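You operate a simulated robot arm through the tools that you are given. There is no shell and no other tool. Be economical: measure what you need, move in short steps, check, and stop when the job is done.

The job below is to be done with a simulated two-armed robot. You get a single attempt, and the scene is never put back.

TASK
Pick up the roll labelled "wax roll" from the inlet belt with one hand, pass it to the other hand and put it on the outlet belt. Set down upright: roll.

It is judged by the outcome, as a careful person would: the job done as asked, and still so three seconds after it is handed in. It fails if anything else is knocked over, pushed out of place, dropped, spilled or broken.

THE ROBOT
Two 7-joint arms with two-finger parallel grippers on one trunk, on a base that drives. Base frame: it is fixed to the floor where the robot stands at the start and does not move with it; the origin is under the middle of the robot, x ahead of it, y to its left, z up. Readings come in m, rad, newtons and seconds.
The left shoulder is at the start at [0.05, 0.168, 1.032], the right one opposite. With the tool pointing down near the work surface each hand reaches from about 0.1 to 0.66 m from the robot's upright axis, wherever it stands, measured 20 degrees to its own side. Places, roughly: outlet belt [0.7, -2, 0.9]. Payload 1.57 kg a hand.
The TCP of each hand is the grasp point between the finger pads, 0.03 m short of the fingertips. In the tool frame z runs along the fingers and y along their closing line. The gripper opens to 0.08 m. The fingers are 0.017 m wide and 0.012 m thick; the gripper's body (0.04 by 0.082 m) begins 0.08 m behind the TCP.
Orientation is that of the tool frame in the base frame, as a unit quaternion [x, y, z, w]. With the fingers straight down and closing along the base's y, the tool's x points along the base's -x, its y along +y and its z along -z.

THE INTERFACE
- The arms move only by the tool drive_tool. It takes "left_plan", "right_plan" or both (then of equal length, played together; a hand with none holds still); each is one flat list of numbers, 7 for each row, row after row: the shift along the tool's x, y, z in m, then the turn, a rotation vector about the tool's x, y, z in rad, then the finger opening in m, from 0 to 0.08. In form: [x, y, z, rx, ry, rz, fingers, x, y, z, rx, ry, rz, fingers, ...]. A call has 1 to 20 rows; each row is the pose to reach, as a shift and turn from the pose commanded when the call began, along the tool's axes at that moment. A row lasts 0.2 s, in which the tool goes at most 0.05 m and 0.15 rad; a call with a longer step from one row to the next is refused whole, and so is a gripper value outside its range. A pose out of reach is approached as far as the arm can. The call stops where the force on the tool passes 40 N (or 10 N more than at its start, if that is more) or the arm is blocked; 0.2 s more then pass. The fingers move at their own pace (about 0.045 m/s each) and stop on an object; they squeeze with about 27 N. The grip force told is the motor's: it shows also when the fingers shut on nothing. Time passes only in rows, and 0.2 s behind the last, so rows that repeat a pose let the fingers close. It gives the time, the measured TCP pose, the force on the tool (base axes), the opening and the grip force at its end, in the units of the frame above (readings bear some noise), with the torque about the TCP (base axes, N m) and any sound that the robot's microphone picked up.
- Cameras (640 x 400 px; columns grow to the right, rows downward): "scene" is now at [0.142, 0.0011, 1.265]; the picture's right is [0.10, -0.99, 0.00], its down [-0.29, -0.03, -0.96] and it looks along [0.95, 0.10, -0.29] (base axes); focal length 253 px, centre (320, 200). "left" rides on the left gripper at [0.072, 0.007, -0.122] in its tool frame; the picture's right is [-0.09, 1.00, 0.00], its down [-0.84, -0.08, -0.54] and it looks along [-0.54, -0.05, 0.84] (tool axes); focal length 238 px, centre (320, 200). "right" rides on the right gripper at [0.072, -0.007, -0.122] in its tool frame; the picture's right is [0.09, 1.00, 0.00], its down [-0.84, 0.08, -0.54] and it looks along [-0.54, 0.05, 0.84] (tool axes); focal length 238 px, centre (320, 200). There is no depth. A picture from a camera that has moved, and an enlarged one, comes with that camera's place and axes in the base frame and with its lens. The place of the scene camera against the robot may be out by one fixed shift of up to 0.018 m in any direction.
- capture(camera): a new picture of that camera. The clock stands still meanwhile.
- raise_lower(by): slides the trunk up (or, below 0, down) by that many m; the arms and the scene camera ride with it, the base frame stays. It gives what a move gives, with no picture.
- base_move(legs): drives the robot by 1 to 6 legs, each [ahead, left, turn to the left] in m, m and rad, along the robot's own axes; the way and the turn of a leg run together, so that a leg with both is an arc; at most 1.5 m and 3.142 rad a leg. The arms and the cameras ride along, it lands a little off, and it stops where it bumps. It gives what a move gives.
- head_to(pan, tilt): turns the head with the scene camera to pan (to the left, within 1.396 rad either way) and tilt (down, from -0.506 to 1.204), counted from straight ahead of the robot. It gives what a move gives.
- zoom(camera, box): a new picture of the part [left, top, right, bottom] of that camera's present view, enlarged. The clock stands still meanwhile.
- job_done(): hands the job in; it is judged then, once.

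Work in short steps. Places have to be worked out from the pictures, the camera data and where the tool is seen: move nearer, look again, correct. Check each grasp and each placing, and mend what went wrong. You have 120 turns and 88 pictures in all, those below and enlarged ones among them. Open the grippers and draw the arms clear of the work before you hand the job in, unless the task says otherwise; then end with one line.

The tools are called by a JSON object that holds its "op" and its "data". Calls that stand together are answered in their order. drive_tool: Moves the arms, as the interface text tells. Its arguments: {"type":"object","properties":{"left_plan":{"type":"array","items":{"type":"number"}},"right_plan":{"type":"array","items":{"type":"number"}}},"required":[]} The other tools are called the same way: raise_lower (by) slides the trunk up or down; base_move (legs) drives the base; head_to (pan, tilt) turns the head that bears the scene camera; capture (camera) takes a picture; zoom (camera, box) takes an enlarged picture of a part of a camera's view; job_done () hands the job in.

At the start:

```text
time: 0.0
left_eef_pos: [0.3732, 0.1714, 1.1776]
left_tool_rot: [-0.001, 1.0, 0.0, -0.001]
left_ft_force: [0.1, 0.0, 0.2]
left_torque: [-0.01, -0.01, 0.0]
left_finger_gap: 0.08
left_finger_force: 0.0
right_eef_pos: [0.3906, -0.1316, 1.1855]
right_tool_rot: [0.001, 1.0, 0.002, 0.001]
right_ft_force: [-0.3, 0.8, 0.1]
right_torque: [-0.02, -0.01, 0.04]
right_finger_gap: 0.0799
right_finger_force: 0.1
trunk travel left (down, up): [-0.2, 0.243]
robot x, y, heading: [-0.0008, 0.0008, 0.003]
head pan, tilt: [0.101, 0.297]
```

scene: 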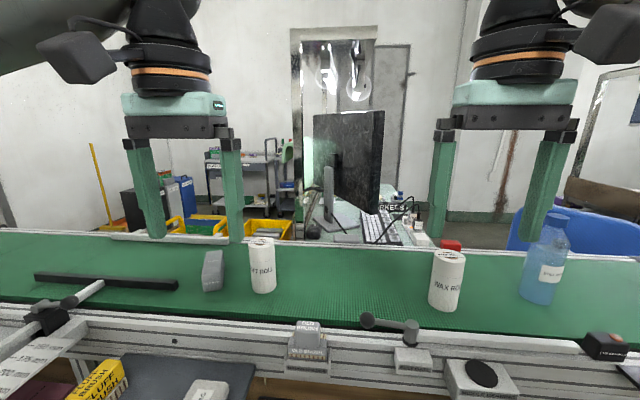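
right: 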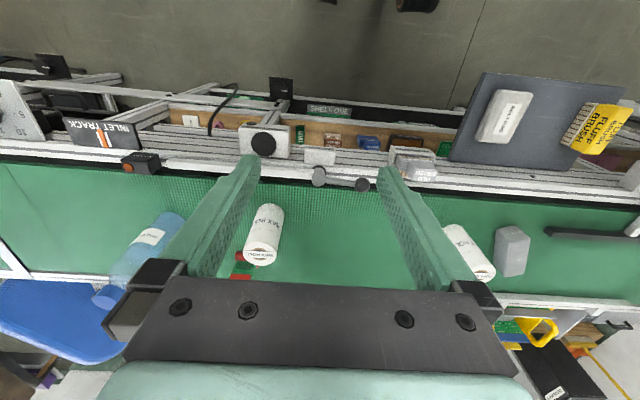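
left: 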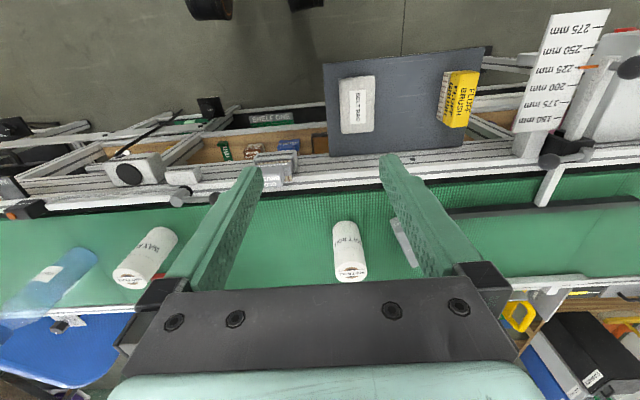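

The wax roll seems to stand near [0.61, -0.21] with its base at z of about 0.87. I'll zoom on it to check the labels, then look toward the outlet belt.

{"op": "zoom", "data": {"camera": "scene", "box": [380, 200, 600, 337]}}

{"op": "head_to", "data": {"pan": -1.2, "tilt": 0.3}}

{"op": "capture", "data": {"camera": "scene"}}

```text
2.91 times, centred on (490, 268) of scene
camera zoom: at [0.142, 0.0011, 1.265], right [0.1, -0.99, 0.0], down [-0.29, -0.03, -0.96], along [0.95, 0.1, -0.29], focal length 737 px, centre (-174, 1)
```

zoom: 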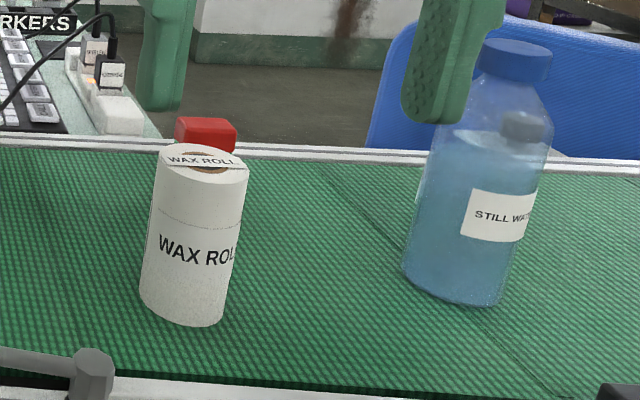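

```text
time: 1.5
left_eef_pos: [0.3737, 0.1702, 1.176]
left_tool_rot: [-0.001, 1.0, 0.0, 0.0]
left_ft_force: [0.7, -0.6, 1.2]
left_torque: [0.04, 0.01, 0.02]
left_finger_gap: 0.0801
left_finger_force: 0.1
right_eef_pos: [0.3882, -0.1319, 1.1842]
right_tool_rot: [0.001, 1.0, 0.0, 0.001]
right_ft_force: [0.8, 0.0, 0.3]
right_torque: [0.0, 0.03, 0.0]
right_finger_gap: 0.0801
right_finger_force: 0.0
trunk travel left (down, up): [-0.2, 0.243]
robot x, y, heading: [-0.0009, 0.0003, 0.001]
head pan, tilt: [-1.201, 0.3]
```

```text
83 pictures are left
camera scene: at [0.0829, -0.0953, 1.2647], right [-0.93, -0.36, 0.0], down [-0.11, 0.28, -0.96], along [0.35, -0.89, -0.3], focal length 253 px, centre (320, 200)
```

scene: 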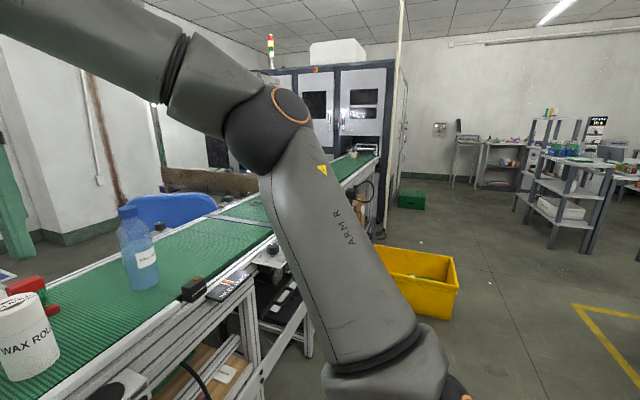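

The roll is confirmed, and the outlet belt continues to the right along the same line, with a yellow bin on the floor on the way. I'll move the right hand above the wax roll for a closer look.

{"op": "drive_tool", "data": {"right_plan": [-0.032, -0.014, 0.01, 0, 0, 0, 0.08, -0.064, -0.028, 0.02, 0, 0, 0, 0.08, -0.096, -0.042, 0.03, 0, 0, 0, 0.08, -0.128, -0.056, 0.045, 0, 0, 0, 0.08, -0.16, -0.07, 0.06, 0, 0, 0, 0.08, -0.19, -0.085, 0.075, 0, 0, 0, 0.08]}}

{"op": "capture", "data": {"camera": "right"}}

{"op": "head_to", "data": {"pan": -0.2, "tilt": 0.45}}

{"op": "capture", "data": {"camera": "scene"}}

```text
time: 2.9
left_eef_pos: [0.3741, 0.1707, 1.1778]
left_tool_rot: [-0.001, 1.0, 0.0, 0.001]
left_ft_force: [-0.3, -0.5, -0.1]
left_torque: [-0.03, 0.0, 0.0]
left_finger_gap: 0.0801
left_finger_force: 0.1
right_eef_pos: [0.5524, -0.2052, 1.1124]
right_tool_rot: [0.0, 1.0, 0.001, 0.003]
right_ft_force: [-0.1, -0.3, 0.0]
right_torque: [0.01, -0.02, 0.0]
right_finger_gap: 0.0799
right_finger_force: 0.0
right hand out of reach, approached as far as the arm can: row 5, 6
trunk travel left (down, up): [-0.2, 0.243]
robot x, y, heading: [0.0015, 0.0011, -0.001]
head pan, tilt: [-1.201, 0.3]
```

```text
82 pictures are left
camera right: at [0.4801, -0.2114, 1.2332], right [-0.09, 1.0, 0.0], down [0.84, 0.08, 0.54], along [0.54, 0.05, -0.84], focal length 238 px, centre (320, 200)
```

right: 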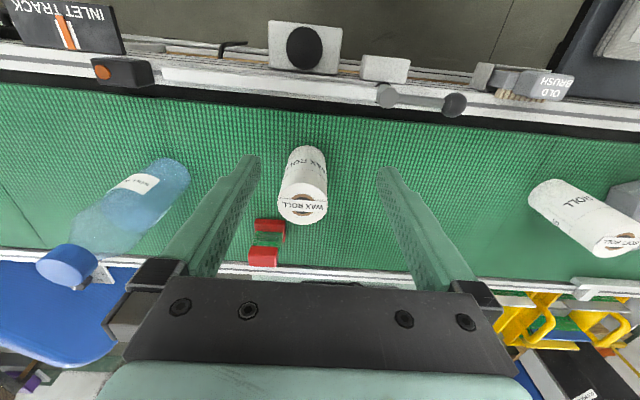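

```text
time: 4.1
left_eef_pos: [0.3737, 0.1697, 1.1782]
left_tool_rot: [-0.001, 1.0, 0.0, 0.0]
left_ft_force: [0.1, -0.6, -0.4]
left_torque: [0.02, -0.02, -0.02]
left_finger_gap: 0.08
left_finger_force: 0.1
right_eef_pos: [0.5525, -0.2061, 1.1113]
right_tool_rot: [0.001, 1.0, 0.001, 0.002]
right_ft_force: [0.0, 0.0, 0.2]
right_torque: [0.01, 0.01, 0.01]
right_finger_gap: 0.0799
right_finger_force: 0.1
trunk travel left (down, up): [-0.2, 0.243]
robot x, y, heading: [0.0016, 0.0003, -0.001]
head pan, tilt: [-0.201, 0.45]
```

```text
81 pictures are left
camera scene: at [0.1392, -0.0267, 1.2508], right [-0.2, -0.98, 0.0], down [-0.43, 0.09, -0.9], along [0.88, -0.18, -0.44], focal length 253 px, centre (320, 200)
```

scene: 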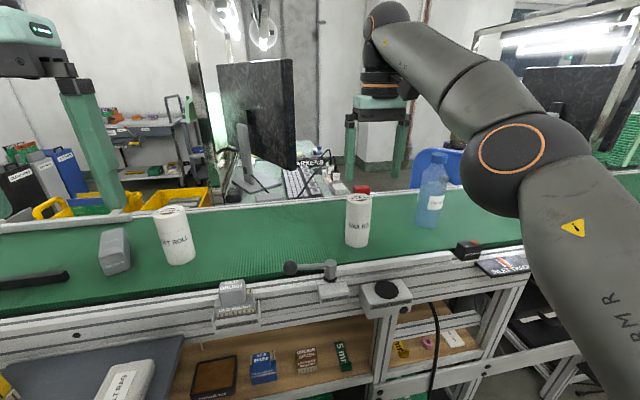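

The roll's axis comes out at about [0.62, -0.215], standing from z≈0.89 to 1.0 with a diameter of about 0.055. The arm is at its reach limit here, so I'll drive ahead a little.

{"op": "base_move", "data": {"legs": [[0.08, 0, 0]]}}

{"op": "capture", "data": {"camera": "right"}}

```text
time: 5.2
left_eef_pos: [0.456, 0.1688, 1.1776]
left_tool_rot: [0.0, 1.0, 0.0, 0.0]
left_ft_force: [0.3, -0.5, 0.3]
left_torque: [0.01, 0.0, -0.01]
left_finger_gap: 0.0801
left_finger_force: 0.0
right_eef_pos: [0.6337, -0.2051, 1.1117]
right_tool_rot: [0.001, 1.0, 0.001, 0.001]
right_ft_force: [0.7, 0.3, 0.0]
right_torque: [0.01, -0.03, 0.0]
right_finger_gap: 0.0799
right_finger_force: 0.1
trunk travel left (down, up): [-0.2, 0.243]
robot x, y, heading: [0.0817, 0.0002, -0.002]
head pan, tilt: [-0.201, 0.45]
```

```text
80 pictures are left
camera right: at [0.5619, -0.2119, 1.2327], right [-0.09, 1.0, 0.0], down [0.84, 0.07, 0.54], along [0.54, 0.05, -0.84], focal length 238 px, centre (320, 200)
```

right: 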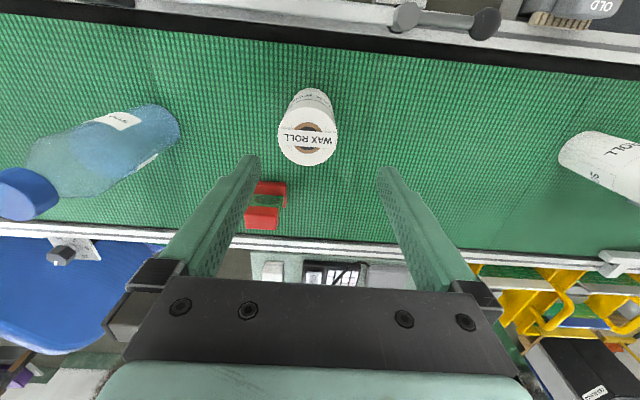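

Triangulating the two right-hand views puts the top of the roll at [0.640, -0.217, 1.004]. I'll line up over it and come down to just above the top before checking.

{"op": "drive_tool", "data": {"right_plan": [-0.006, -0.012, 0.0, 0, 0, 0, 0.08, -0.006, -0.012, 0.03, 0, 0, 0, 0.08, -0.006, -0.012, 0.06, 0, 0, 0, 0.08]}}

{"op": "capture", "data": {"camera": "right"}}

{"op": "zoom", "data": {"camera": "scene", "box": [260, 80, 480, 218]}}

```text
time: 6.0
left_eef_pos: [0.4551, 0.1699, 1.1772]
left_tool_rot: [0.0, 1.0, -0.001, 0.0]
left_ft_force: [0.1, 0.7, 0.0]
left_torque: [0.01, 0.01, -0.01]
left_finger_gap: 0.0801
left_finger_force: 0.1
right_eef_pos: [0.6396, -0.2179, 1.0499]
right_tool_rot: [0.002, 1.0, 0.001, 0.001]
right_ft_force: [-0.2, 0.7, -0.2]
right_torque: [0.0, 0.02, 0.01]
right_finger_gap: 0.0802
right_finger_force: 0.1
right hand out of reach, approached as far as the arm can: row 1
trunk travel left (down, up): [-0.2, 0.243]
robot x, y, heading: [0.0826, -0.0018, -0.004]
head pan, tilt: [-0.201, 0.45]
```

```text
79 pictures are left
camera right: at [0.5681, -0.2241, 1.1715], right [-0.09, 1.0, 0.0], down [0.84, 0.07, 0.54], along [0.54, 0.05, -0.84], focal length 238 px, centre (320, 200)
```

right: 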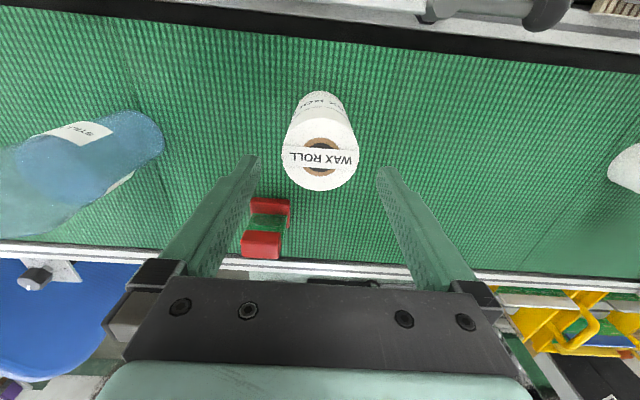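

```text
2.90 times, centred on (370, 149) of scene
camera zoom: at [0.2203, -0.027, 1.2508], right [-0.2, -0.98, 0.0], down [-0.43, 0.09, -0.9], along [0.88, -0.18, -0.44], focal length 734 px, centre (175, 348)
```

zoom: 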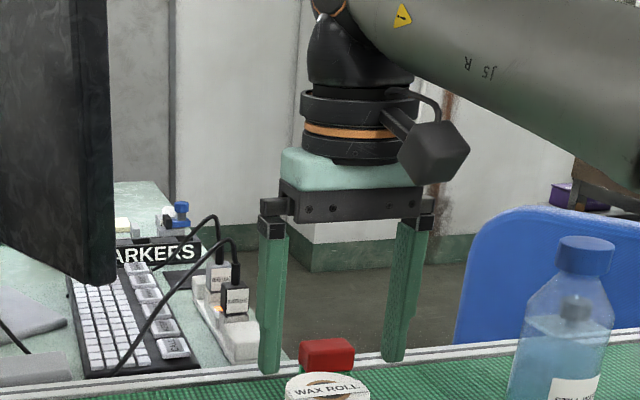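

The tool is centred over the roll (its top at about [0.638, -0.217]) and the red part is well clear. I'll go down and close on the upper part of the roll.

{"op": "drive_tool", "data": {"right_plan": [0, 0, 0.03, 0, 0, 0, 0.08, 0, 0, 0.055, 0, 0, 0, 0.08, 0, 0, 0.076, 0, 0, 0, 0.08, 0, 0, 0.076, 0, 0, 0, 0.06, 0, 0, 0.076, 0, 0, 0, 0.04, 0, 0, 0.076, 0, 0, 0, 0.04, 0, 0, 0.076, 0, 0, 0, 0.04]}}

{"op": "capture", "data": {"camera": "right"}}

```text
time: 7.6
left_eef_pos: [0.455, 0.1701, 1.1767]
left_tool_rot: [0.0, 1.0, -0.001, 0.001]
left_ft_force: [0.1, -0.5, -0.5]
left_torque: [-0.02, -0.01, -0.01]
left_finger_gap: 0.0799
left_finger_force: 0.1
right_eef_pos: [0.6396, -0.2185, 0.9744]
right_tool_rot: [0.001, 1.0, 0.0, 0.001]
right_ft_force: [0.2, 2.2, 0.8]
right_torque: [0.14, 0.01, 0.03]
right_finger_gap: 0.0595
right_finger_force: 27.1
trunk travel left (down, up): [-0.2, 0.243]
robot x, y, heading: [0.0809, 0.0009, -0.001]
head pan, tilt: [-0.201, 0.45]
```

```text
77 pictures are left
camera right: at [0.5666, -0.2245, 1.0968], right [-0.09, 1.0, 0.0], down [0.84, 0.07, 0.54], along [0.54, 0.05, -0.84], focal length 238 px, centre (320, 200)
```

right: 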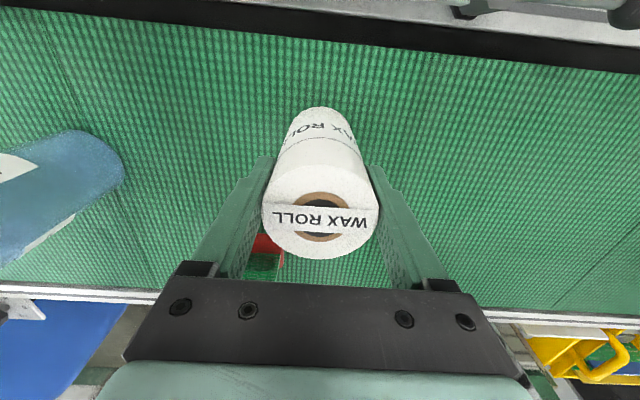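

It is gripped at a 0.0595 m opening. I'll lift it straight up and check the weight.

{"op": "drive_tool", "data": {"right_plan": [0, 0, -0.01, 0, 0, 0, 0.04, 0, 0, -0.03, 0, 0, 0, 0.04, 0, 0, -0.06, 0, 0, 0, 0.04, 0, 0, -0.09, 0, 0, 0, 0.04, 0, 0, -0.11, 0, 0, 0, 0.04, 0, 0, -0.11, 0, 0, 0, 0.04]}}

{"op": "capture", "data": {"camera": "scene"}}

```text
time: 9.0
left_eef_pos: [0.4543, 0.1695, 1.1773]
left_tool_rot: [-0.001, 1.0, 0.0, 0.0]
left_ft_force: [0.2, 0.6, 0.1]
left_torque: [-0.01, -0.01, 0.03]
left_finger_gap: 0.0802
left_finger_force: 0.0
right_eef_pos: [0.6405, -0.2168, 1.0841]
right_tool_rot: [0.0, 1.0, 0.0, 0.0]
right_ft_force: [-0.4, 0.0, -2.0]
right_torque: [-0.03, -0.01, 0.02]
right_finger_gap: 0.0593
right_finger_force: 27.0
trunk travel left (down, up): [-0.2, 0.243]
robot x, y, heading: [0.0814, -0.0005, -0.002]
head pan, tilt: [-0.201, 0.45]
```

```text
76 pictures are left
camera scene: at [0.2204, -0.0269, 1.2507], right [-0.2, -0.98, 0.0], down [-0.43, 0.09, -0.9], along [0.88, -0.18, -0.44], focal length 253 px, centre (320, 200)
```

scene: 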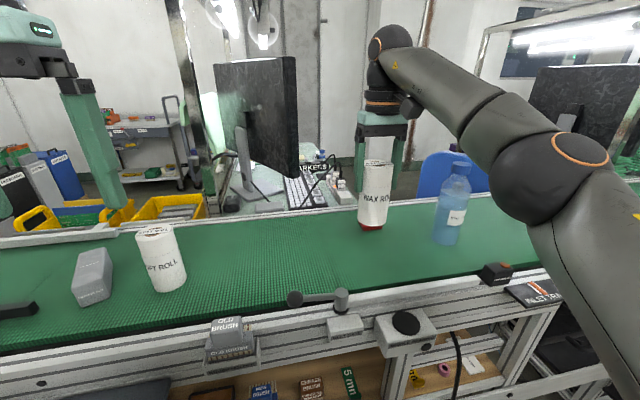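

The roll is lifted (about 2 N). I'll back away from the belt so the hand-over happens in open space.

{"op": "base_move", "data": {"legs": [[-0.2, 0, 0]]}}

{"op": "drive_tool", "data": {"right_plan": [0.01, 0.03, -0.005, 0, 0, 0, 0.04, 0.02, 0.06, -0.01, 0, 0, 0, 0.04, 0.03, 0.09, -0.02, 0, 0, 0, 0.04, 0.04, 0.12, -0.03, 0, 0, 0, 0.04, 0.05, 0.15, -0.04, 0, 0, 0, 0.04, 0.06, 0.18, -0.05, 0, 0, 0, 0.04], "left_plan": [0, 0.03, 0, 0, 0, 0, 0.08, 0, 0.06, 0, 0, 0, 0, 0.08, 0, 0.09, 0, 0, 0, 0, 0.08, 0, 0.12, 0, 0, 0, 0, 0.08, 0, 0.13, 0, 0, 0, 0, 0.08, 0, 0.13, 0, 0, 0, 0, 0.08]}}

{"op": "head_to", "data": {"pan": 0.2, "tilt": 0.45}}

{"op": "capture", "data": {"camera": "scene"}}

```text
time: 10.6
left_eef_pos: [0.2546, 0.1699, 1.1765]
left_tool_rot: [-0.001, 1.0, 0.0, 0.001]
left_ft_force: [0.0, 0.4, 0.3]
left_torque: [-0.01, -0.04, -0.01]
left_finger_gap: 0.0801
left_finger_force: 0.0
right_eef_pos: [0.4406, -0.219, 1.0849]
right_tool_rot: [0.001, 1.0, 0.001, 0.001]
right_ft_force: [-0.6, 0.5, -2.8]
right_torque: [-0.01, -0.03, 0.02]
right_finger_gap: 0.0594
right_finger_force: 27.0
trunk travel left (down, up): [-0.2, 0.243]
robot x, y, heading: [-0.1213, 0.0021, -0.006]
head pan, tilt: [-0.201, 0.45]
```

```text
time: 12.0
left_eef_pos: [0.255, 0.301, 1.1772]
left_tool_rot: [0.001, 1.0, 0.0, -0.001]
left_ft_force: [-0.3, 0.2, -0.1]
left_torque: [-0.02, 0.0, -0.02]
left_finger_gap: 0.08
left_finger_force: 0.1
right_eef_pos: [0.3809, -0.0415, 1.1308]
right_tool_rot: [0.002, 1.0, -0.001, -0.004]
right_ft_force: [0.0, -0.2, -2.9]
right_torque: [0.02, 0.02, -0.01]
right_finger_gap: 0.0595
right_finger_force: 26.9
right hand out of reach, approached as far as the arm can: row 6
trunk travel left (down, up): [-0.2, 0.243]
robot x, y, heading: [-0.1209, 0.0019, -0.001]
head pan, tilt: [-0.201, 0.45]
```

```text
time: 12.9
left_eef_pos: [0.2542, 0.2998, 1.176]
left_tool_rot: [0.0, 1.0, 0.0, -0.001]
left_ft_force: [-0.1, -0.8, 0.5]
left_torque: [0.01, -0.04, -0.02]
left_finger_gap: 0.0799
left_finger_force: 0.0
right_eef_pos: [0.3807, -0.0418, 1.1306]
right_tool_rot: [0.002, 1.0, 0.001, -0.005]
right_ft_force: [-0.3, 0.8, -2.0]
right_torque: [0.0, -0.02, -0.03]
right_finger_gap: 0.0593
right_finger_force: 26.7
trunk travel left (down, up): [-0.2, 0.243]
robot x, y, heading: [-0.1195, -0.0008, -0.004]
head pan, tilt: [0.201, 0.45]
```

```text
75 pictures are left
camera scene: at [0.0205, 0.0099, 1.2507], right [0.2, -0.98, 0.0], down [-0.43, -0.09, -0.9], along [0.88, 0.18, -0.44], focal length 253 px, centre (320, 200)
```

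scene: 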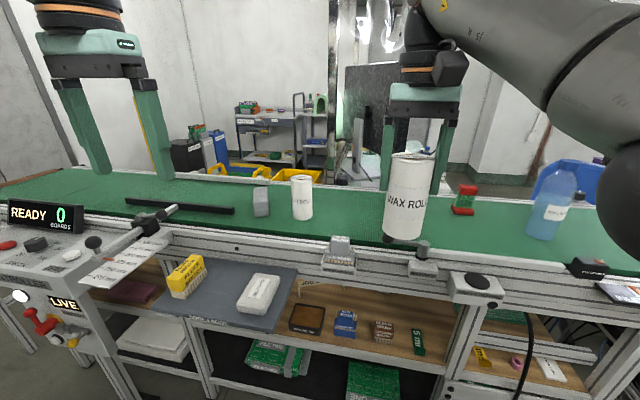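

The roll is held upright at [0.381, -0.042], with the right TCP at z=1.131. The left hand will take it from the left, nearly horizontal and closing along x so that it straddles the right finger, so I'll yaw the left hand by 90° first.

{"op": "drive_tool", "data": {"left_plan": [0, 0, 0, 0, 0, -0.143, 0.08, 0, 0, 0, 0, 0, -0.286, 0.08, 0, 0, 0, 0, 0, -0.429, 0.08, 0, 0, 0, 0, 0, -0.572, 0.08, 0, 0, 0, 0, 0, -0.715, 0.08, 0, 0, 0, 0, 0, -0.858, 0.08, 0, 0, 0, 0, 0, -1.001, 0.08, 0, 0, 0, 0, 0, -1.144, 0.08, 0, 0, 0, 0, 0, -1.287, 0.08, 0, 0, 0, 0, 0, -1.43, 0.08, 0, 0, 0, 0, 0, -1.571, 0.08]}}

```text
time: 15.3
left_eef_pos: [0.256, 0.299, 1.1767]
left_tool_rot: [0.708, -0.706, 0.0, 0.0]
left_ft_force: [-0.1, 0.3, -0.5]
left_torque: [0.03, -0.01, -0.01]
left_finger_gap: 0.0802
left_finger_force: 0.0
right_eef_pos: [0.3791, -0.0436, 1.1309]
right_tool_rot: [0.002, 1.0, 0.0, -0.005]
right_ft_force: [0.8, 0.2, -2.7]
right_torque: [-0.03, 0.0, 0.06]
right_finger_gap: 0.0592
right_finger_force: 26.7
trunk travel left (down, up): [-0.2, 0.243]
robot x, y, heading: [-0.1165, 0.0031, 0.001]
head pan, tilt: [0.201, 0.45]
```

The yaw is right (tool x along -Y). Now I'll tilt by 75° about the tool's y so the fingers point toward the roll.

{"op": "drive_tool", "data": {"left_plan": [0, 0, 0, 0, 0.1455, 0, 0.08, 0, 0, 0, 0, 0.291, 0, 0.08, 0, 0, 0, 0, 0.4365, 0, 0.08, 0, 0, 0, 0, 0.582, 0, 0.08, 0, 0, 0, 0, 0.7275, 0, 0.08, 0, 0, 0, 0, 0.873, 0, 0.08, 0, 0, 0, 0, 1.0185, 0, 0.08, 0, 0, 0, 0, 1.164, 0, 0.08, 0, 0, 0, 0, 1.309, 0, 0.08]}}

{"op": "capture", "data": {"camera": "scene"}}

{"op": "capture", "data": {"camera": "left"}}

```text
time: 17.3
left_eef_pos: [0.2558, 0.3007, 1.1769]
left_tool_rot: [-0.56, 0.561, -0.431, -0.432]
left_ft_force: [0.0, 0.1, -0.5]
left_torque: [0.04, -0.02, 0.03]
left_finger_gap: 0.0801
left_finger_force: 0.1
right_eef_pos: [0.3804, -0.0422, 1.1307]
right_tool_rot: [0.003, 1.0, 0.0, -0.005]
right_ft_force: [0.0, 0.5, -2.2]
right_torque: [0.01, 0.01, 0.02]
right_finger_gap: 0.0594
right_finger_force: 27.1
trunk travel left (down, up): [-0.2, 0.243]
robot x, y, heading: [-0.1167, 0.0008, -0.001]
head pan, tilt: [0.201, 0.45]
```

```text
74 pictures are left
camera scene: at [0.0205, 0.0102, 1.2507], right [0.2, -0.98, 0.0], down [-0.43, -0.09, -0.9], along [0.88, 0.18, -0.44], focal length 253 px, centre (320, 200)
```

scene: 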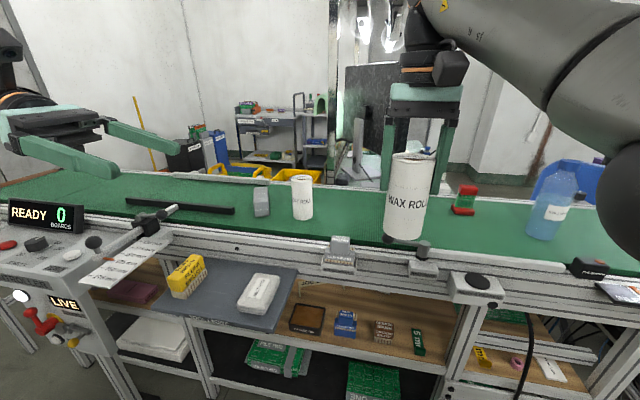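

```text
73 pictures are left
camera left: at [0.2481, 0.3994, 1.2776], right [-1.0, 0.02, -0.09], down [0.08, 0.74, -0.67], along [0.05, -0.67, -0.74], focal length 238 px, centre (320, 200)
```

left: 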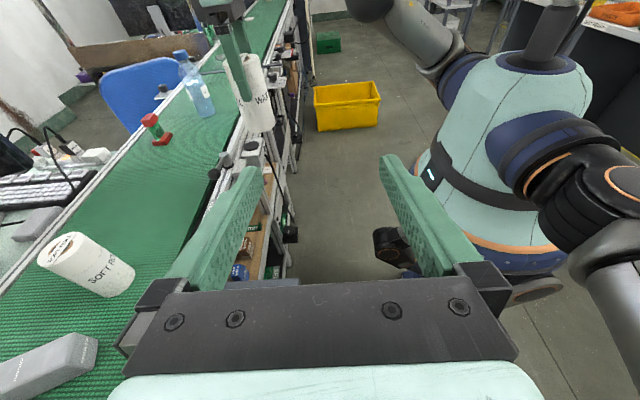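

The left hand points toward the roll with a 15° downward tilt. I'll move it to a pre-grasp point 0.17 m back along its axis from the roll.

{"op": "drive_tool", "data": {"left_plan": [0.003, -0.025, 0.03, 0, 0, 0, 0.08, 0.006, -0.05, 0.06, 0, 0, 0, 0.08, 0.009, -0.075, 0.09, 0, 0, 0, 0.08, 0.013, -0.1, 0.12, 0, 0, 0, 0.08, 0.016, -0.125, 0.15, 0, 0, 0, 0.08, 0.0194, -0.125, 0.18, 0, 0, 0, 0.08]}}

{"op": "capture", "data": {"camera": "left"}}

{"op": "capture", "data": {"camera": "scene"}}

```text
time: 18.7
left_eef_pos: [0.3808, 0.1223, 1.1494]
left_tool_rot: [0.561, -0.56, 0.432, 0.43]
left_ft_force: [-0.4, 0.4, -0.6]
left_torque: [0.02, -0.01, 0.01]
left_finger_gap: 0.0801
left_finger_force: 0.0
right_eef_pos: [0.3815, -0.0422, 1.1296]
right_tool_rot: [0.003, 1.0, 0.001, -0.005]
right_ft_force: [-0.9, 0.3, -3.2]
right_torque: [-0.01, 0.02, 0.0]
right_finger_gap: 0.0595
right_finger_force: 27.7
trunk travel left (down, up): [-0.2, 0.243]
robot x, y, heading: [-0.1173, 0.0014, -0.005]
head pan, tilt: [0.201, 0.45]
```

```text
72 pictures are left
camera left: at [0.3739, 0.2214, 1.2503], right [-1.0, 0.02, -0.09], down [0.08, 0.74, -0.67], along [0.05, -0.67, -0.74], focal length 238 px, centre (320, 200)
```

left: 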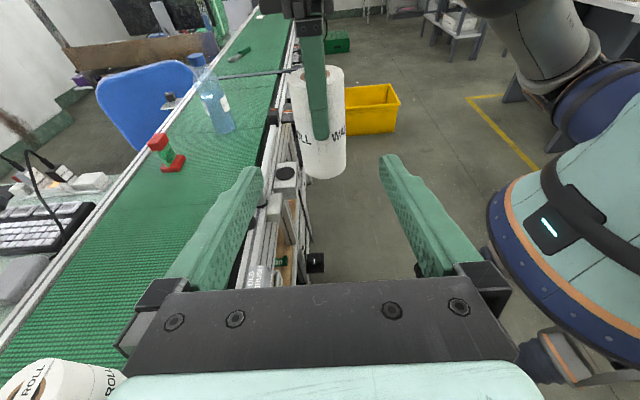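

```text
71 pictures are left
camera scene: at [0.0205, 0.0098, 1.2507], right [0.2, -0.98, 0.0], down [-0.43, -0.09, -0.9], along [0.88, 0.18, -0.44], focal length 253 px, centre (320, 200)
```

scene: 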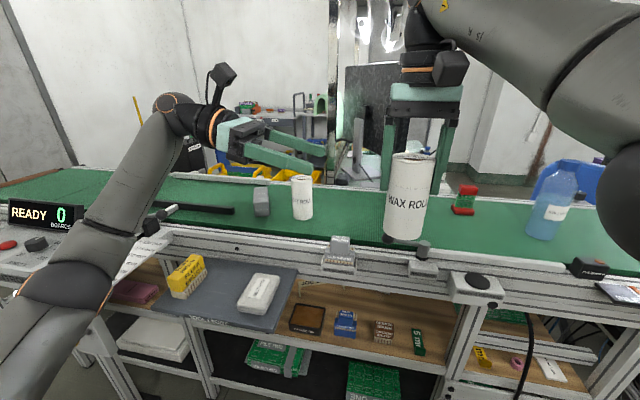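

Everything lines up in x, and the roll's bottom is at about z=1.035. I'll approach most of the way, aiming 0.015 m lower, and check.

{"op": "drive_tool", "data": {"left_plan": [-0.007, 0, 0.03, 0, 0, 0, 0.08, -0.0145, 0, 0.06, 0, 0, 0, 0.08, -0.0145, 0, 0.09, 0, 0, 0, 0.08, -0.0145, 0, 0.115, 0, 0, 0, 0.08]}}

{"op": "capture", "data": {"camera": "left"}}

{"op": "capture", "data": {"camera": "scene"}}

```text
time: 19.7
left_eef_pos: [0.3801, 0.0143, 1.1042]
left_tool_rot: [0.561, -0.561, 0.431, 0.43]
left_ft_force: [1.1, 0.1, -0.4]
left_torque: [0.01, -0.03, 0.0]
left_finger_gap: 0.0799
left_finger_force: 0.0
right_eef_pos: [0.3815, -0.0421, 1.1301]
right_tool_rot: [0.003, 1.0, 0.0, -0.004]
right_ft_force: [0.2, 0.2, -1.7]
right_torque: [0.0, 0.03, -0.02]
right_finger_gap: 0.0591
right_finger_force: 27.2
trunk travel left (down, up): [-0.2, 0.243]
robot x, y, heading: [-0.1186, -0.0022, -0.003]
head pan, tilt: [0.201, 0.45]
```

```text
70 pictures are left
camera left: at [0.372, 0.1133, 1.2068], right [-1.0, 0.02, -0.09], down [0.08, 0.74, -0.67], along [0.05, -0.67, -0.74], focal length 238 px, centre (320, 200)
```

left: 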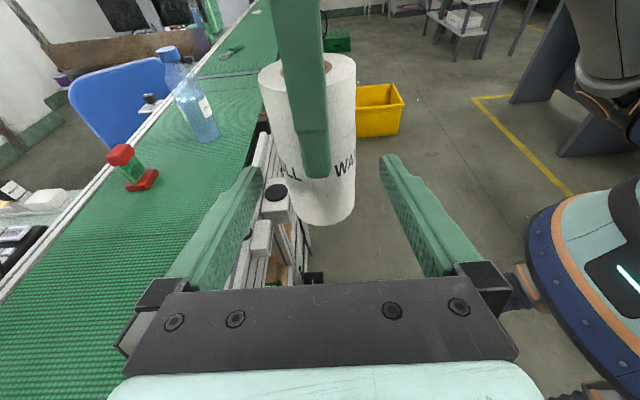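

```text
69 pictures are left
camera scene: at [0.0205, 0.0098, 1.2507], right [0.2, -0.98, 0.0], down [-0.43, -0.09, -0.9], along [0.88, 0.18, -0.44], focal length 253 px, centre (320, 200)
```

scene: 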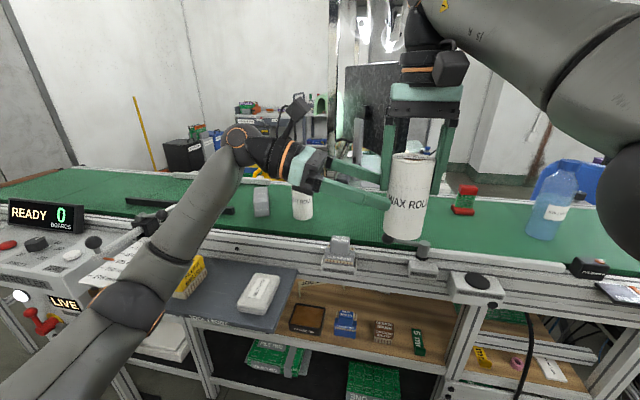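

The left fingers straddle the roll symmetrically and clear the right finger. I'll advance the last 0.058 m and close the left hand.

{"op": "drive_tool", "data": {"left_plan": [0, 0, 0.02, 0, 0, 0, 0.08, 0, 0, 0.04, 0, 0, 0, 0.08, 0, 0, 0.058, 0, 0, 0, 0.08, 0, 0, 0.058, 0, 0, 0, 0.066, 0, 0, 0.058, 0, 0, 0, 0.055, 0, 0, 0.058, 0, 0, 0, 0.04, 0, 0, 0.058, 0, 0, 0, 0.04]}}

{"op": "capture", "data": {"camera": "left"}}

{"op": "capture", "data": {"camera": "right"}}

```text
time: 21.3
left_eef_pos: [0.3808, -0.0432, 1.0916]
left_tool_rot: [0.561, -0.561, 0.43, 0.431]
left_ft_force: [4.8, -0.9, 0.7]
left_torque: [-0.19, 0.17, 0.15]
left_finger_gap: 0.0569
left_finger_force: 26.4
right_eef_pos: [0.3806, -0.0417, 1.1303]
right_tool_rot: [0.003, 1.0, 0.0, -0.004]
right_ft_force: [-3.9, 1.0, -1.2]
right_torque: [0.31, 0.02, -0.14]
right_finger_gap: 0.0595
right_finger_force: 27.1
trunk travel left (down, up): [-0.2, 0.243]
robot x, y, heading: [-0.118, 0.0008, -0.01]
head pan, tilt: [0.201, 0.45]
```

```text
68 pictures are left
camera left: at [0.3736, 0.0565, 1.192], right [-1.0, 0.02, -0.09], down [0.08, 0.74, -0.67], along [0.05, -0.67, -0.74], focal length 238 px, centre (320, 200)
```

left: 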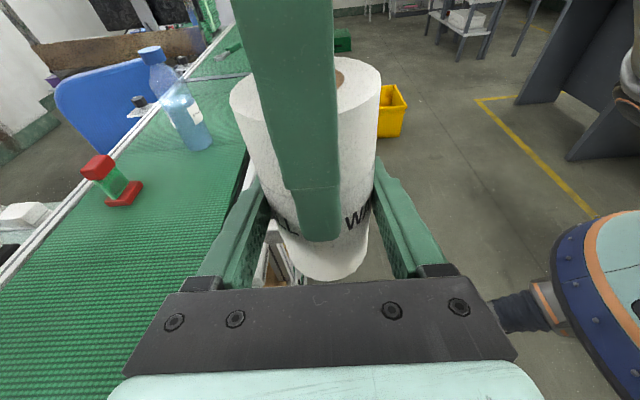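

```text
67 pictures are left
camera right: at [0.3095, -0.0475, 1.253], right [-0.09, 1.0, 0.0], down [0.84, 0.07, 0.53], along [0.53, 0.05, -0.85], focal length 238 px, centre (320, 200)
```

right: 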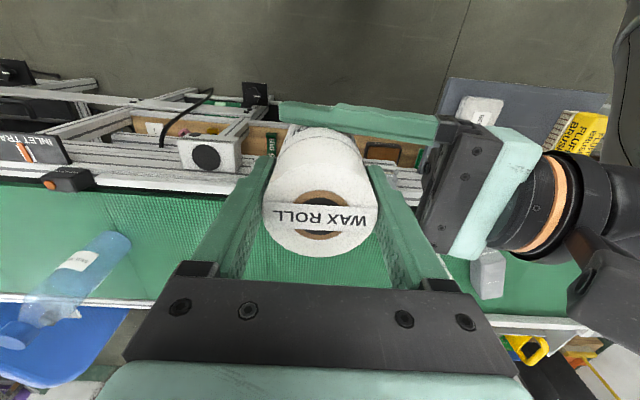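

Both hands hold the roll (left gap 0.057, grip 26 N). I'll open the right hand and check that the left one carries the weight.

{"op": "drive_tool", "data": {"right_plan": [0, 0, 0, 0, 0, 0, 0.065, 0, 0, 0, 0, 0, 0, 0.08, 0, 0, 0, 0, 0, 0, 0.08, 0, 0, 0, 0, 0, 0, 0.08]}}

{"op": "capture", "data": {"camera": "right"}}

```text
time: 22.3
left_eef_pos: [0.3801, -0.0426, 1.0909]
left_tool_rot: [-0.561, 0.561, -0.43, -0.431]
left_ft_force: [-0.2, 0.2, 0.0]
left_torque: [-0.02, 0.0, 0.0]
left_finger_gap: 0.0567
left_finger_force: 27.1
right_eef_pos: [0.3809, -0.0417, 1.1315]
right_tool_rot: [0.003, 1.0, 0.0, -0.004]
right_ft_force: [0.4, 0.7, -1.8]
right_torque: [-0.02, -0.02, 0.0]
right_finger_gap: 0.08
right_finger_force: 0.1
trunk travel left (down, up): [-0.2, 0.243]
robot x, y, heading: [-0.1185, -0.001, -0.003]
head pan, tilt: [0.201, 0.45]
```

```text
66 pictures are left
camera right: at [0.3097, -0.0478, 1.2529], right [-0.09, 1.0, 0.0], down [0.84, 0.07, 0.53], along [0.53, 0.05, -0.85], focal length 238 px, centre (320, 200)
```

right: 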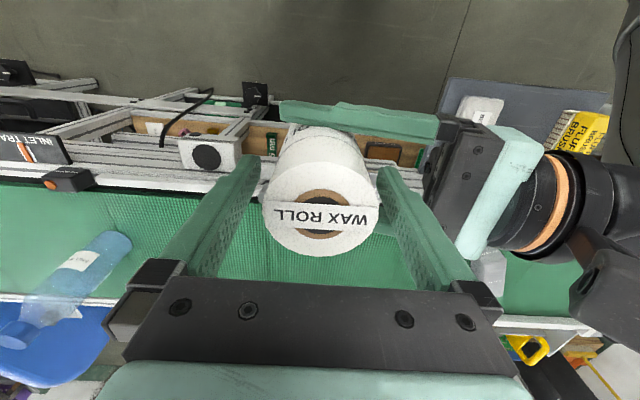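

The right fingers are open and clear, though the force readings have not settled. I'll lower the left hand a little to see whether the roll follows.

{"op": "drive_tool", "data": {"left_plan": [-0.0097, 0, 0.0026, 0, 0, 0, 0.04, -0.0193, 0, 0.0052, 0, 0, 0, 0.04, -0.0193, 0, 0.0052, 0, 0, 0, 0.04]}}

{"op": "capture", "data": {"camera": "left"}}

```text
time: 23.1
left_eef_pos: [0.3816, -0.043, 1.0722]
left_tool_rot: [-0.561, 0.562, -0.43, -0.431]
left_ft_force: [0.2, 0.2, 0.5]
left_torque: [-0.01, -0.02, 0.04]
left_finger_gap: 0.0571
left_finger_force: 26.8
right_eef_pos: [0.381, -0.0418, 1.1304]
right_tool_rot: [0.003, 1.0, 0.0, -0.005]
right_ft_force: [0.7, 0.4, -0.3]
right_torque: [0.0, 0.0, -0.02]
right_finger_gap: 0.08
right_finger_force: 0.1
trunk travel left (down, up): [-0.2, 0.243]
robot x, y, heading: [-0.1197, 0.003, -0.004]
head pan, tilt: [0.201, 0.45]
```

```text
65 pictures are left
camera left: at [0.3733, 0.0571, 1.1728], right [-1.0, 0.02, -0.09], down [0.08, 0.74, -0.67], along [0.05, -0.67, -0.74], focal length 238 px, centre (320, 200)
```

left: 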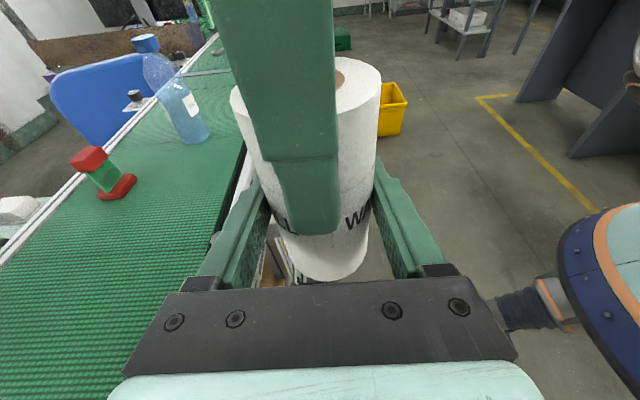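

The roll follows the left hand, so the hand-over worked. I'll lower the left hand 0.07 m more, which takes the roll out from between the right fingers, and then move the right hand away to the right.

{"op": "drive_tool", "data": {"left_plan": [-0.0193, 0, 0.0052, 0, 0, 0, 0.04, -0.0386, 0, 0.0104, 0, 0, 0, 0.04, -0.0676, 0, 0.0181, 0, 0, 0, 0.04, -0.0676, 0, 0.0181, 0, 0, 0, 0.04]}}

{"op": "drive_tool", "data": {"right_plan": [0.03, 0, 0, 0, 0, 0, 0.08, 0.06, -0.02, -0.01, 0, 0, 0, 0.08, 0.09, -0.05, -0.02, 0, 0, 0, 0.08, 0.1, -0.09, -0.03, 0, 0, 0, 0.08, 0.1, -0.13, -0.04, 0, 0, 0, 0.08, 0.1, -0.17, -0.05, 0, 0, 0, 0.08, 0.1, -0.21, -0.05, 0, 0, 0, 0.08]}}

{"op": "capture", "data": {"camera": "scene"}}

{"op": "capture", "data": {"camera": "left"}}

```text
time: 24.1
left_eef_pos: [0.3811, -0.0421, 1.001]
left_tool_rot: [-0.561, 0.561, -0.431, -0.43]
left_ft_force: [0.9, 0.0, 0.7]
left_torque: [-0.01, -0.01, 0.04]
left_finger_gap: 0.0572
left_finger_force: 26.9
right_eef_pos: [0.3814, -0.0422, 1.1302]
right_tool_rot: [0.002, 1.0, 0.0, -0.004]
right_ft_force: [0.5, -0.8, -0.3]
right_torque: [0.01, -0.03, -0.04]
right_finger_gap: 0.0799
right_finger_force: 0.0
trunk travel left (down, up): [-0.2, 0.243]
robot x, y, heading: [-0.1231, 0.0004, -0.002]
head pan, tilt: [0.201, 0.45]
```

```text
time: 25.7
left_eef_pos: [0.3785, -0.043, 1.0014]
left_tool_rot: [-0.561, 0.561, -0.431, -0.431]
left_ft_force: [-0.8, -0.1, -0.6]
left_torque: [0.01, 0.03, 0.01]
left_finger_gap: 0.0569
left_finger_force: 27.3
right_eef_pos: [0.2796, -0.2498, 1.1851]
right_tool_rot: [0.001, 1.0, 0.002, 0.0]
right_ft_force: [-0.6, 0.2, 0.4]
right_torque: [-0.02, -0.02, -0.01]
right_finger_gap: 0.0799
right_finger_force: 0.0
trunk travel left (down, up): [-0.2, 0.243]
robot x, y, heading: [-0.1179, -0.0032, 0.002]
head pan, tilt: [0.201, 0.45]
```

```text
64 pictures are left
camera scene: at [0.0204, 0.0097, 1.2507], right [0.2, -0.98, 0.0], down [-0.43, -0.09, -0.9], along [0.88, 0.18, -0.44], focal length 253 px, centre (320, 200)
```

scene: 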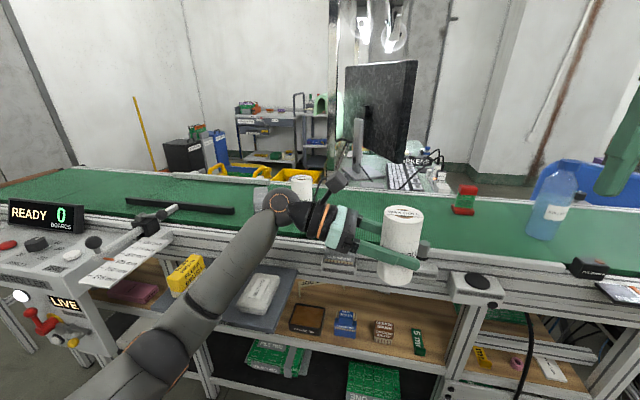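

```text
63 pictures are left
camera left: at [0.3724, 0.0566, 1.1021], right [-1.0, 0.02, -0.09], down [0.08, 0.74, -0.67], along [0.05, -0.67, -0.74], focal length 238 px, centre (320, 200)
```

left: 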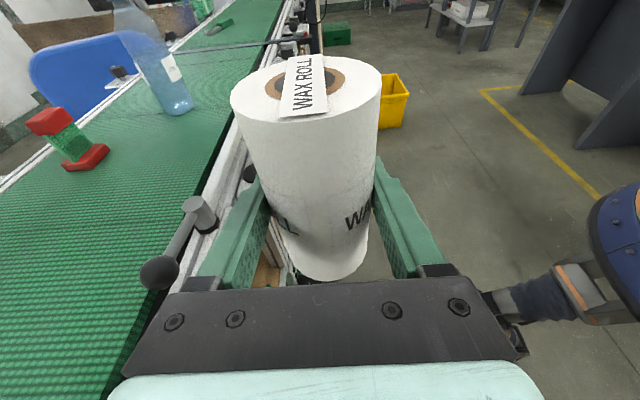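

The left hand has the roll alone, upright, gripped at mid-height. I'll raise it for travel and look toward the outlet to plan the drive.

{"op": "drive_tool", "data": {"left_plan": [0.039, 0.03, -0.0104, 0, 0, 0, 0.04, 0.0773, 0.06, -0.0207, 0, 0, 0, 0.04, 0.116, 0.08, -0.031, 0, 0, 0, 0.04]}}

{"op": "head_to", "data": {"pan": -1.39, "tilt": 0.55}}

{"op": "capture", "data": {"camera": "scene"}}

{"op": "head_to", "data": {"pan": -0.9, "tilt": 0.3}}

{"op": "capture", "data": {"camera": "scene"}}

```text
refused: row 1 steps farther than a row can; nothing moved
```

```text
time: 27.3
left_eef_pos: [0.3796, -0.0422, 1.0008]
left_tool_rot: [-0.561, 0.561, -0.43, -0.431]
left_ft_force: [-1.0, -0.1, 0.8]
left_torque: [-0.02, 0.01, -0.02]
left_finger_gap: 0.0567
left_finger_force: 27.2
right_eef_pos: [0.2787, -0.2482, 1.1856]
right_tool_rot: [0.002, 1.0, 0.002, 0.0]
right_ft_force: [0.2, 0.3, 0.1]
right_torque: [0.01, 0.01, -0.01]
right_finger_gap: 0.0801
right_finger_force: 0.0
trunk travel left (down, up): [-0.2, 0.243]
robot x, y, heading: [-0.1222, 0.0007, -0.003]
head pan, tilt: [-1.389, 0.55]
```

```text
62 pictures are left
camera scene: at [-0.0535, -0.0965, 1.2417], right [-0.98, -0.18, 0.0], down [-0.09, 0.51, -0.85], along [0.15, -0.84, -0.52], focal length 253 px, centre (320, 200)
```

scene: 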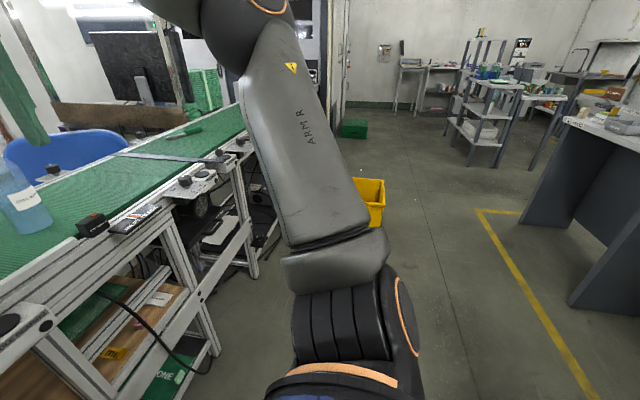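

```text
time: 28.3
left_eef_pos: [0.3803, -0.0421, 1.001]
left_tool_rot: [0.562, -0.561, 0.43, 0.43]
left_ft_force: [0.2, 0.3, 0.1]
left_torque: [-0.01, -0.02, -0.01]
left_finger_gap: 0.0568
left_finger_force: 26.8
right_eef_pos: [0.2787, -0.2487, 1.1851]
right_tool_rot: [0.001, 1.0, 0.0, 0.001]
right_ft_force: [0.8, 0.2, 0.0]
right_torque: [-0.02, -0.04, 0.01]
right_finger_gap: 0.0801
right_finger_force: 0.0
trunk travel left (down, up): [-0.2, 0.243]
robot x, y, heading: [-0.1185, -0.001, -0.004]
head pan, tilt: [-0.901, 0.3]
```

```text
61 pictures are left
camera scene: at [-0.0118, -0.0815, 1.2646], right [-0.79, -0.62, 0.0], down [-0.18, 0.23, -0.96], along [0.59, -0.75, -0.3], focal length 253 px, centre (320, 200)
```

scene: 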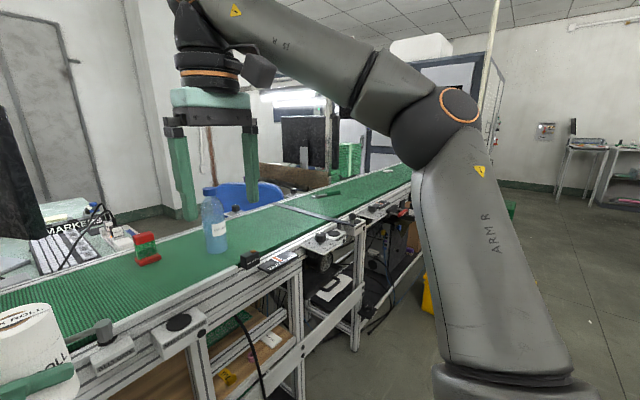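

The first part of the belt ends near y≈-0.83, and the bin stands about x -0.26..0.3 with its near side at y≈-1.69. I'll draw the roll back and up for travel in smaller steps.

{"op": "drive_tool", "data": {"left_plan": [0.03, 0.02, -0.008, 0, 0, 0, 0.04, 0.06, 0.04, -0.016, 0, 0, 0, 0.04, 0.09, 0.06, -0.024, 0, 0, 0, 0.04, 0.116, 0.08, -0.031, 0, 0, 0, 0.04]}}

{"op": "base_move", "data": {"legs": [[0, -0.6, 0]]}}

{"op": "capture", "data": {"camera": "scene"}}

{"op": "capture", "data": {"camera": "left"}}

```text
time: 29.3
left_eef_pos: [0.2989, -0.0406, 1.1196]
left_tool_rot: [0.561, -0.561, 0.43, 0.431]
left_ft_force: [-0.1, 0.4, -2.7]
left_torque: [0.02, -0.01, 0.01]
left_finger_gap: 0.0568
left_finger_force: 27.5
right_eef_pos: [0.2784, -0.2495, 1.186]
right_tool_rot: [0.002, 1.0, 0.001, 0.001]
right_ft_force: [0.5, 0.2, -0.3]
right_torque: [0.0, 0.05, -0.03]
right_finger_gap: 0.08
right_finger_force: 0.1
trunk travel left (down, up): [-0.2, 0.243]
robot x, y, heading: [-0.1156, 0.0026, 0.001]
head pan, tilt: [-0.901, 0.3]
```

```text
time: 34.9
left_eef_pos: [0.2988, -0.6296, 1.1196]
left_tool_rot: [0.562, -0.561, 0.431, 0.43]
left_ft_force: [0.5, 0.7, -2.9]
left_torque: [0.01, 0.0, 0.03]
left_finger_gap: 0.0567
left_finger_force: 26.9
right_eef_pos: [0.2794, -0.8361, 1.1859]
right_tool_rot: [0.001, 1.0, 0.001, 0.001]
right_ft_force: [0.5, -0.4, 0.9]
right_torque: [0.02, 0.04, -0.01]
right_finger_gap: 0.0801
right_finger_force: 0.1
trunk travel left (down, up): [-0.2, 0.243]
robot x, y, heading: [-0.1193, -0.5889, -0.002]
head pan, tilt: [-0.901, 0.3]
```

```text
60 pictures are left
camera scene: at [-0.0125, -0.6691, 1.2647], right [-0.78, -0.62, 0.0], down [-0.18, 0.23, -0.96], along [0.59, -0.75, -0.3], focal length 253 px, centre (320, 200)
```

scene: 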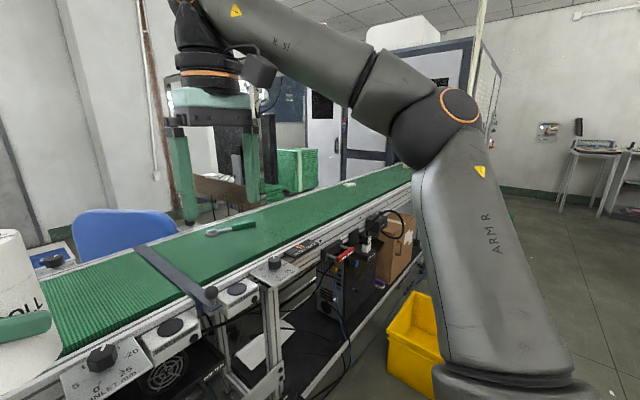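

```text
59 pictures are left
camera left: at [0.2908, -0.529, 1.2203], right [-1.0, 0.02, -0.09], down [0.08, 0.74, -0.67], along [0.05, -0.67, -0.74], focal length 238 px, centre (320, 200)
```

left: 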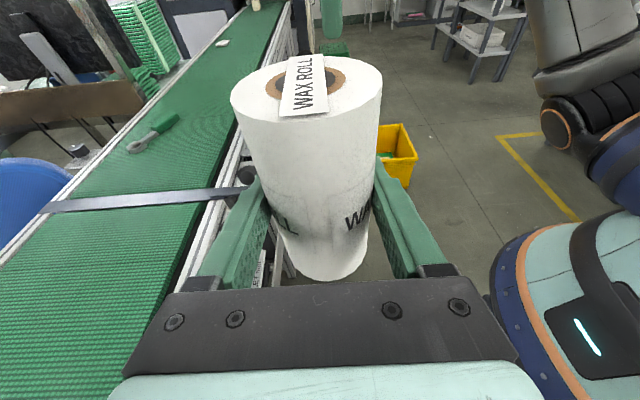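

The roll is still held upright. I'll zoom in on the signs at the edge of the second belt section.

{"op": "zoom", "data": {"camera": "scene", "box": [180, 160, 420, 310]}}

{"op": "zoom", "data": {"camera": "left", "box": [100, 0, 260, 100]}}

```text
2.67 times, centred on (300, 235) of scene
camera zoom: at [-0.0125, -0.6691, 1.2647], right [-0.78, -0.62, 0.0], down [-0.18, 0.23, -0.96], along [0.59, -0.75, -0.3], focal length 676 px, centre (373, 107)
```

zoom: 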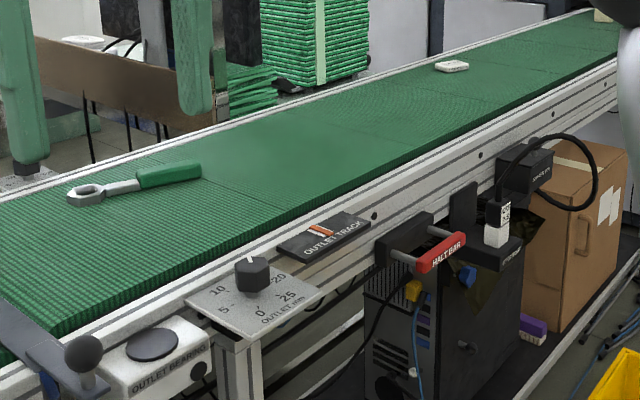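

```text
4.00 times, centred on (180, 50) of left
camera zoom: at [0.2908, -0.529, 1.2203], right [-1.0, 0.02, -0.09], down [0.08, 0.74, -0.67], along [0.05, -0.67, -0.74], focal length 953 px, centre (880, 800)
```

zoom: 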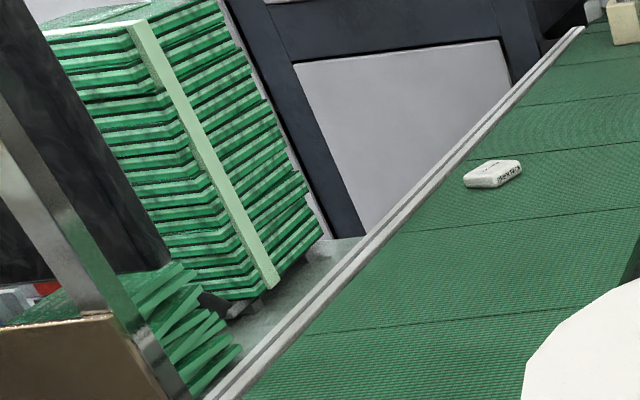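

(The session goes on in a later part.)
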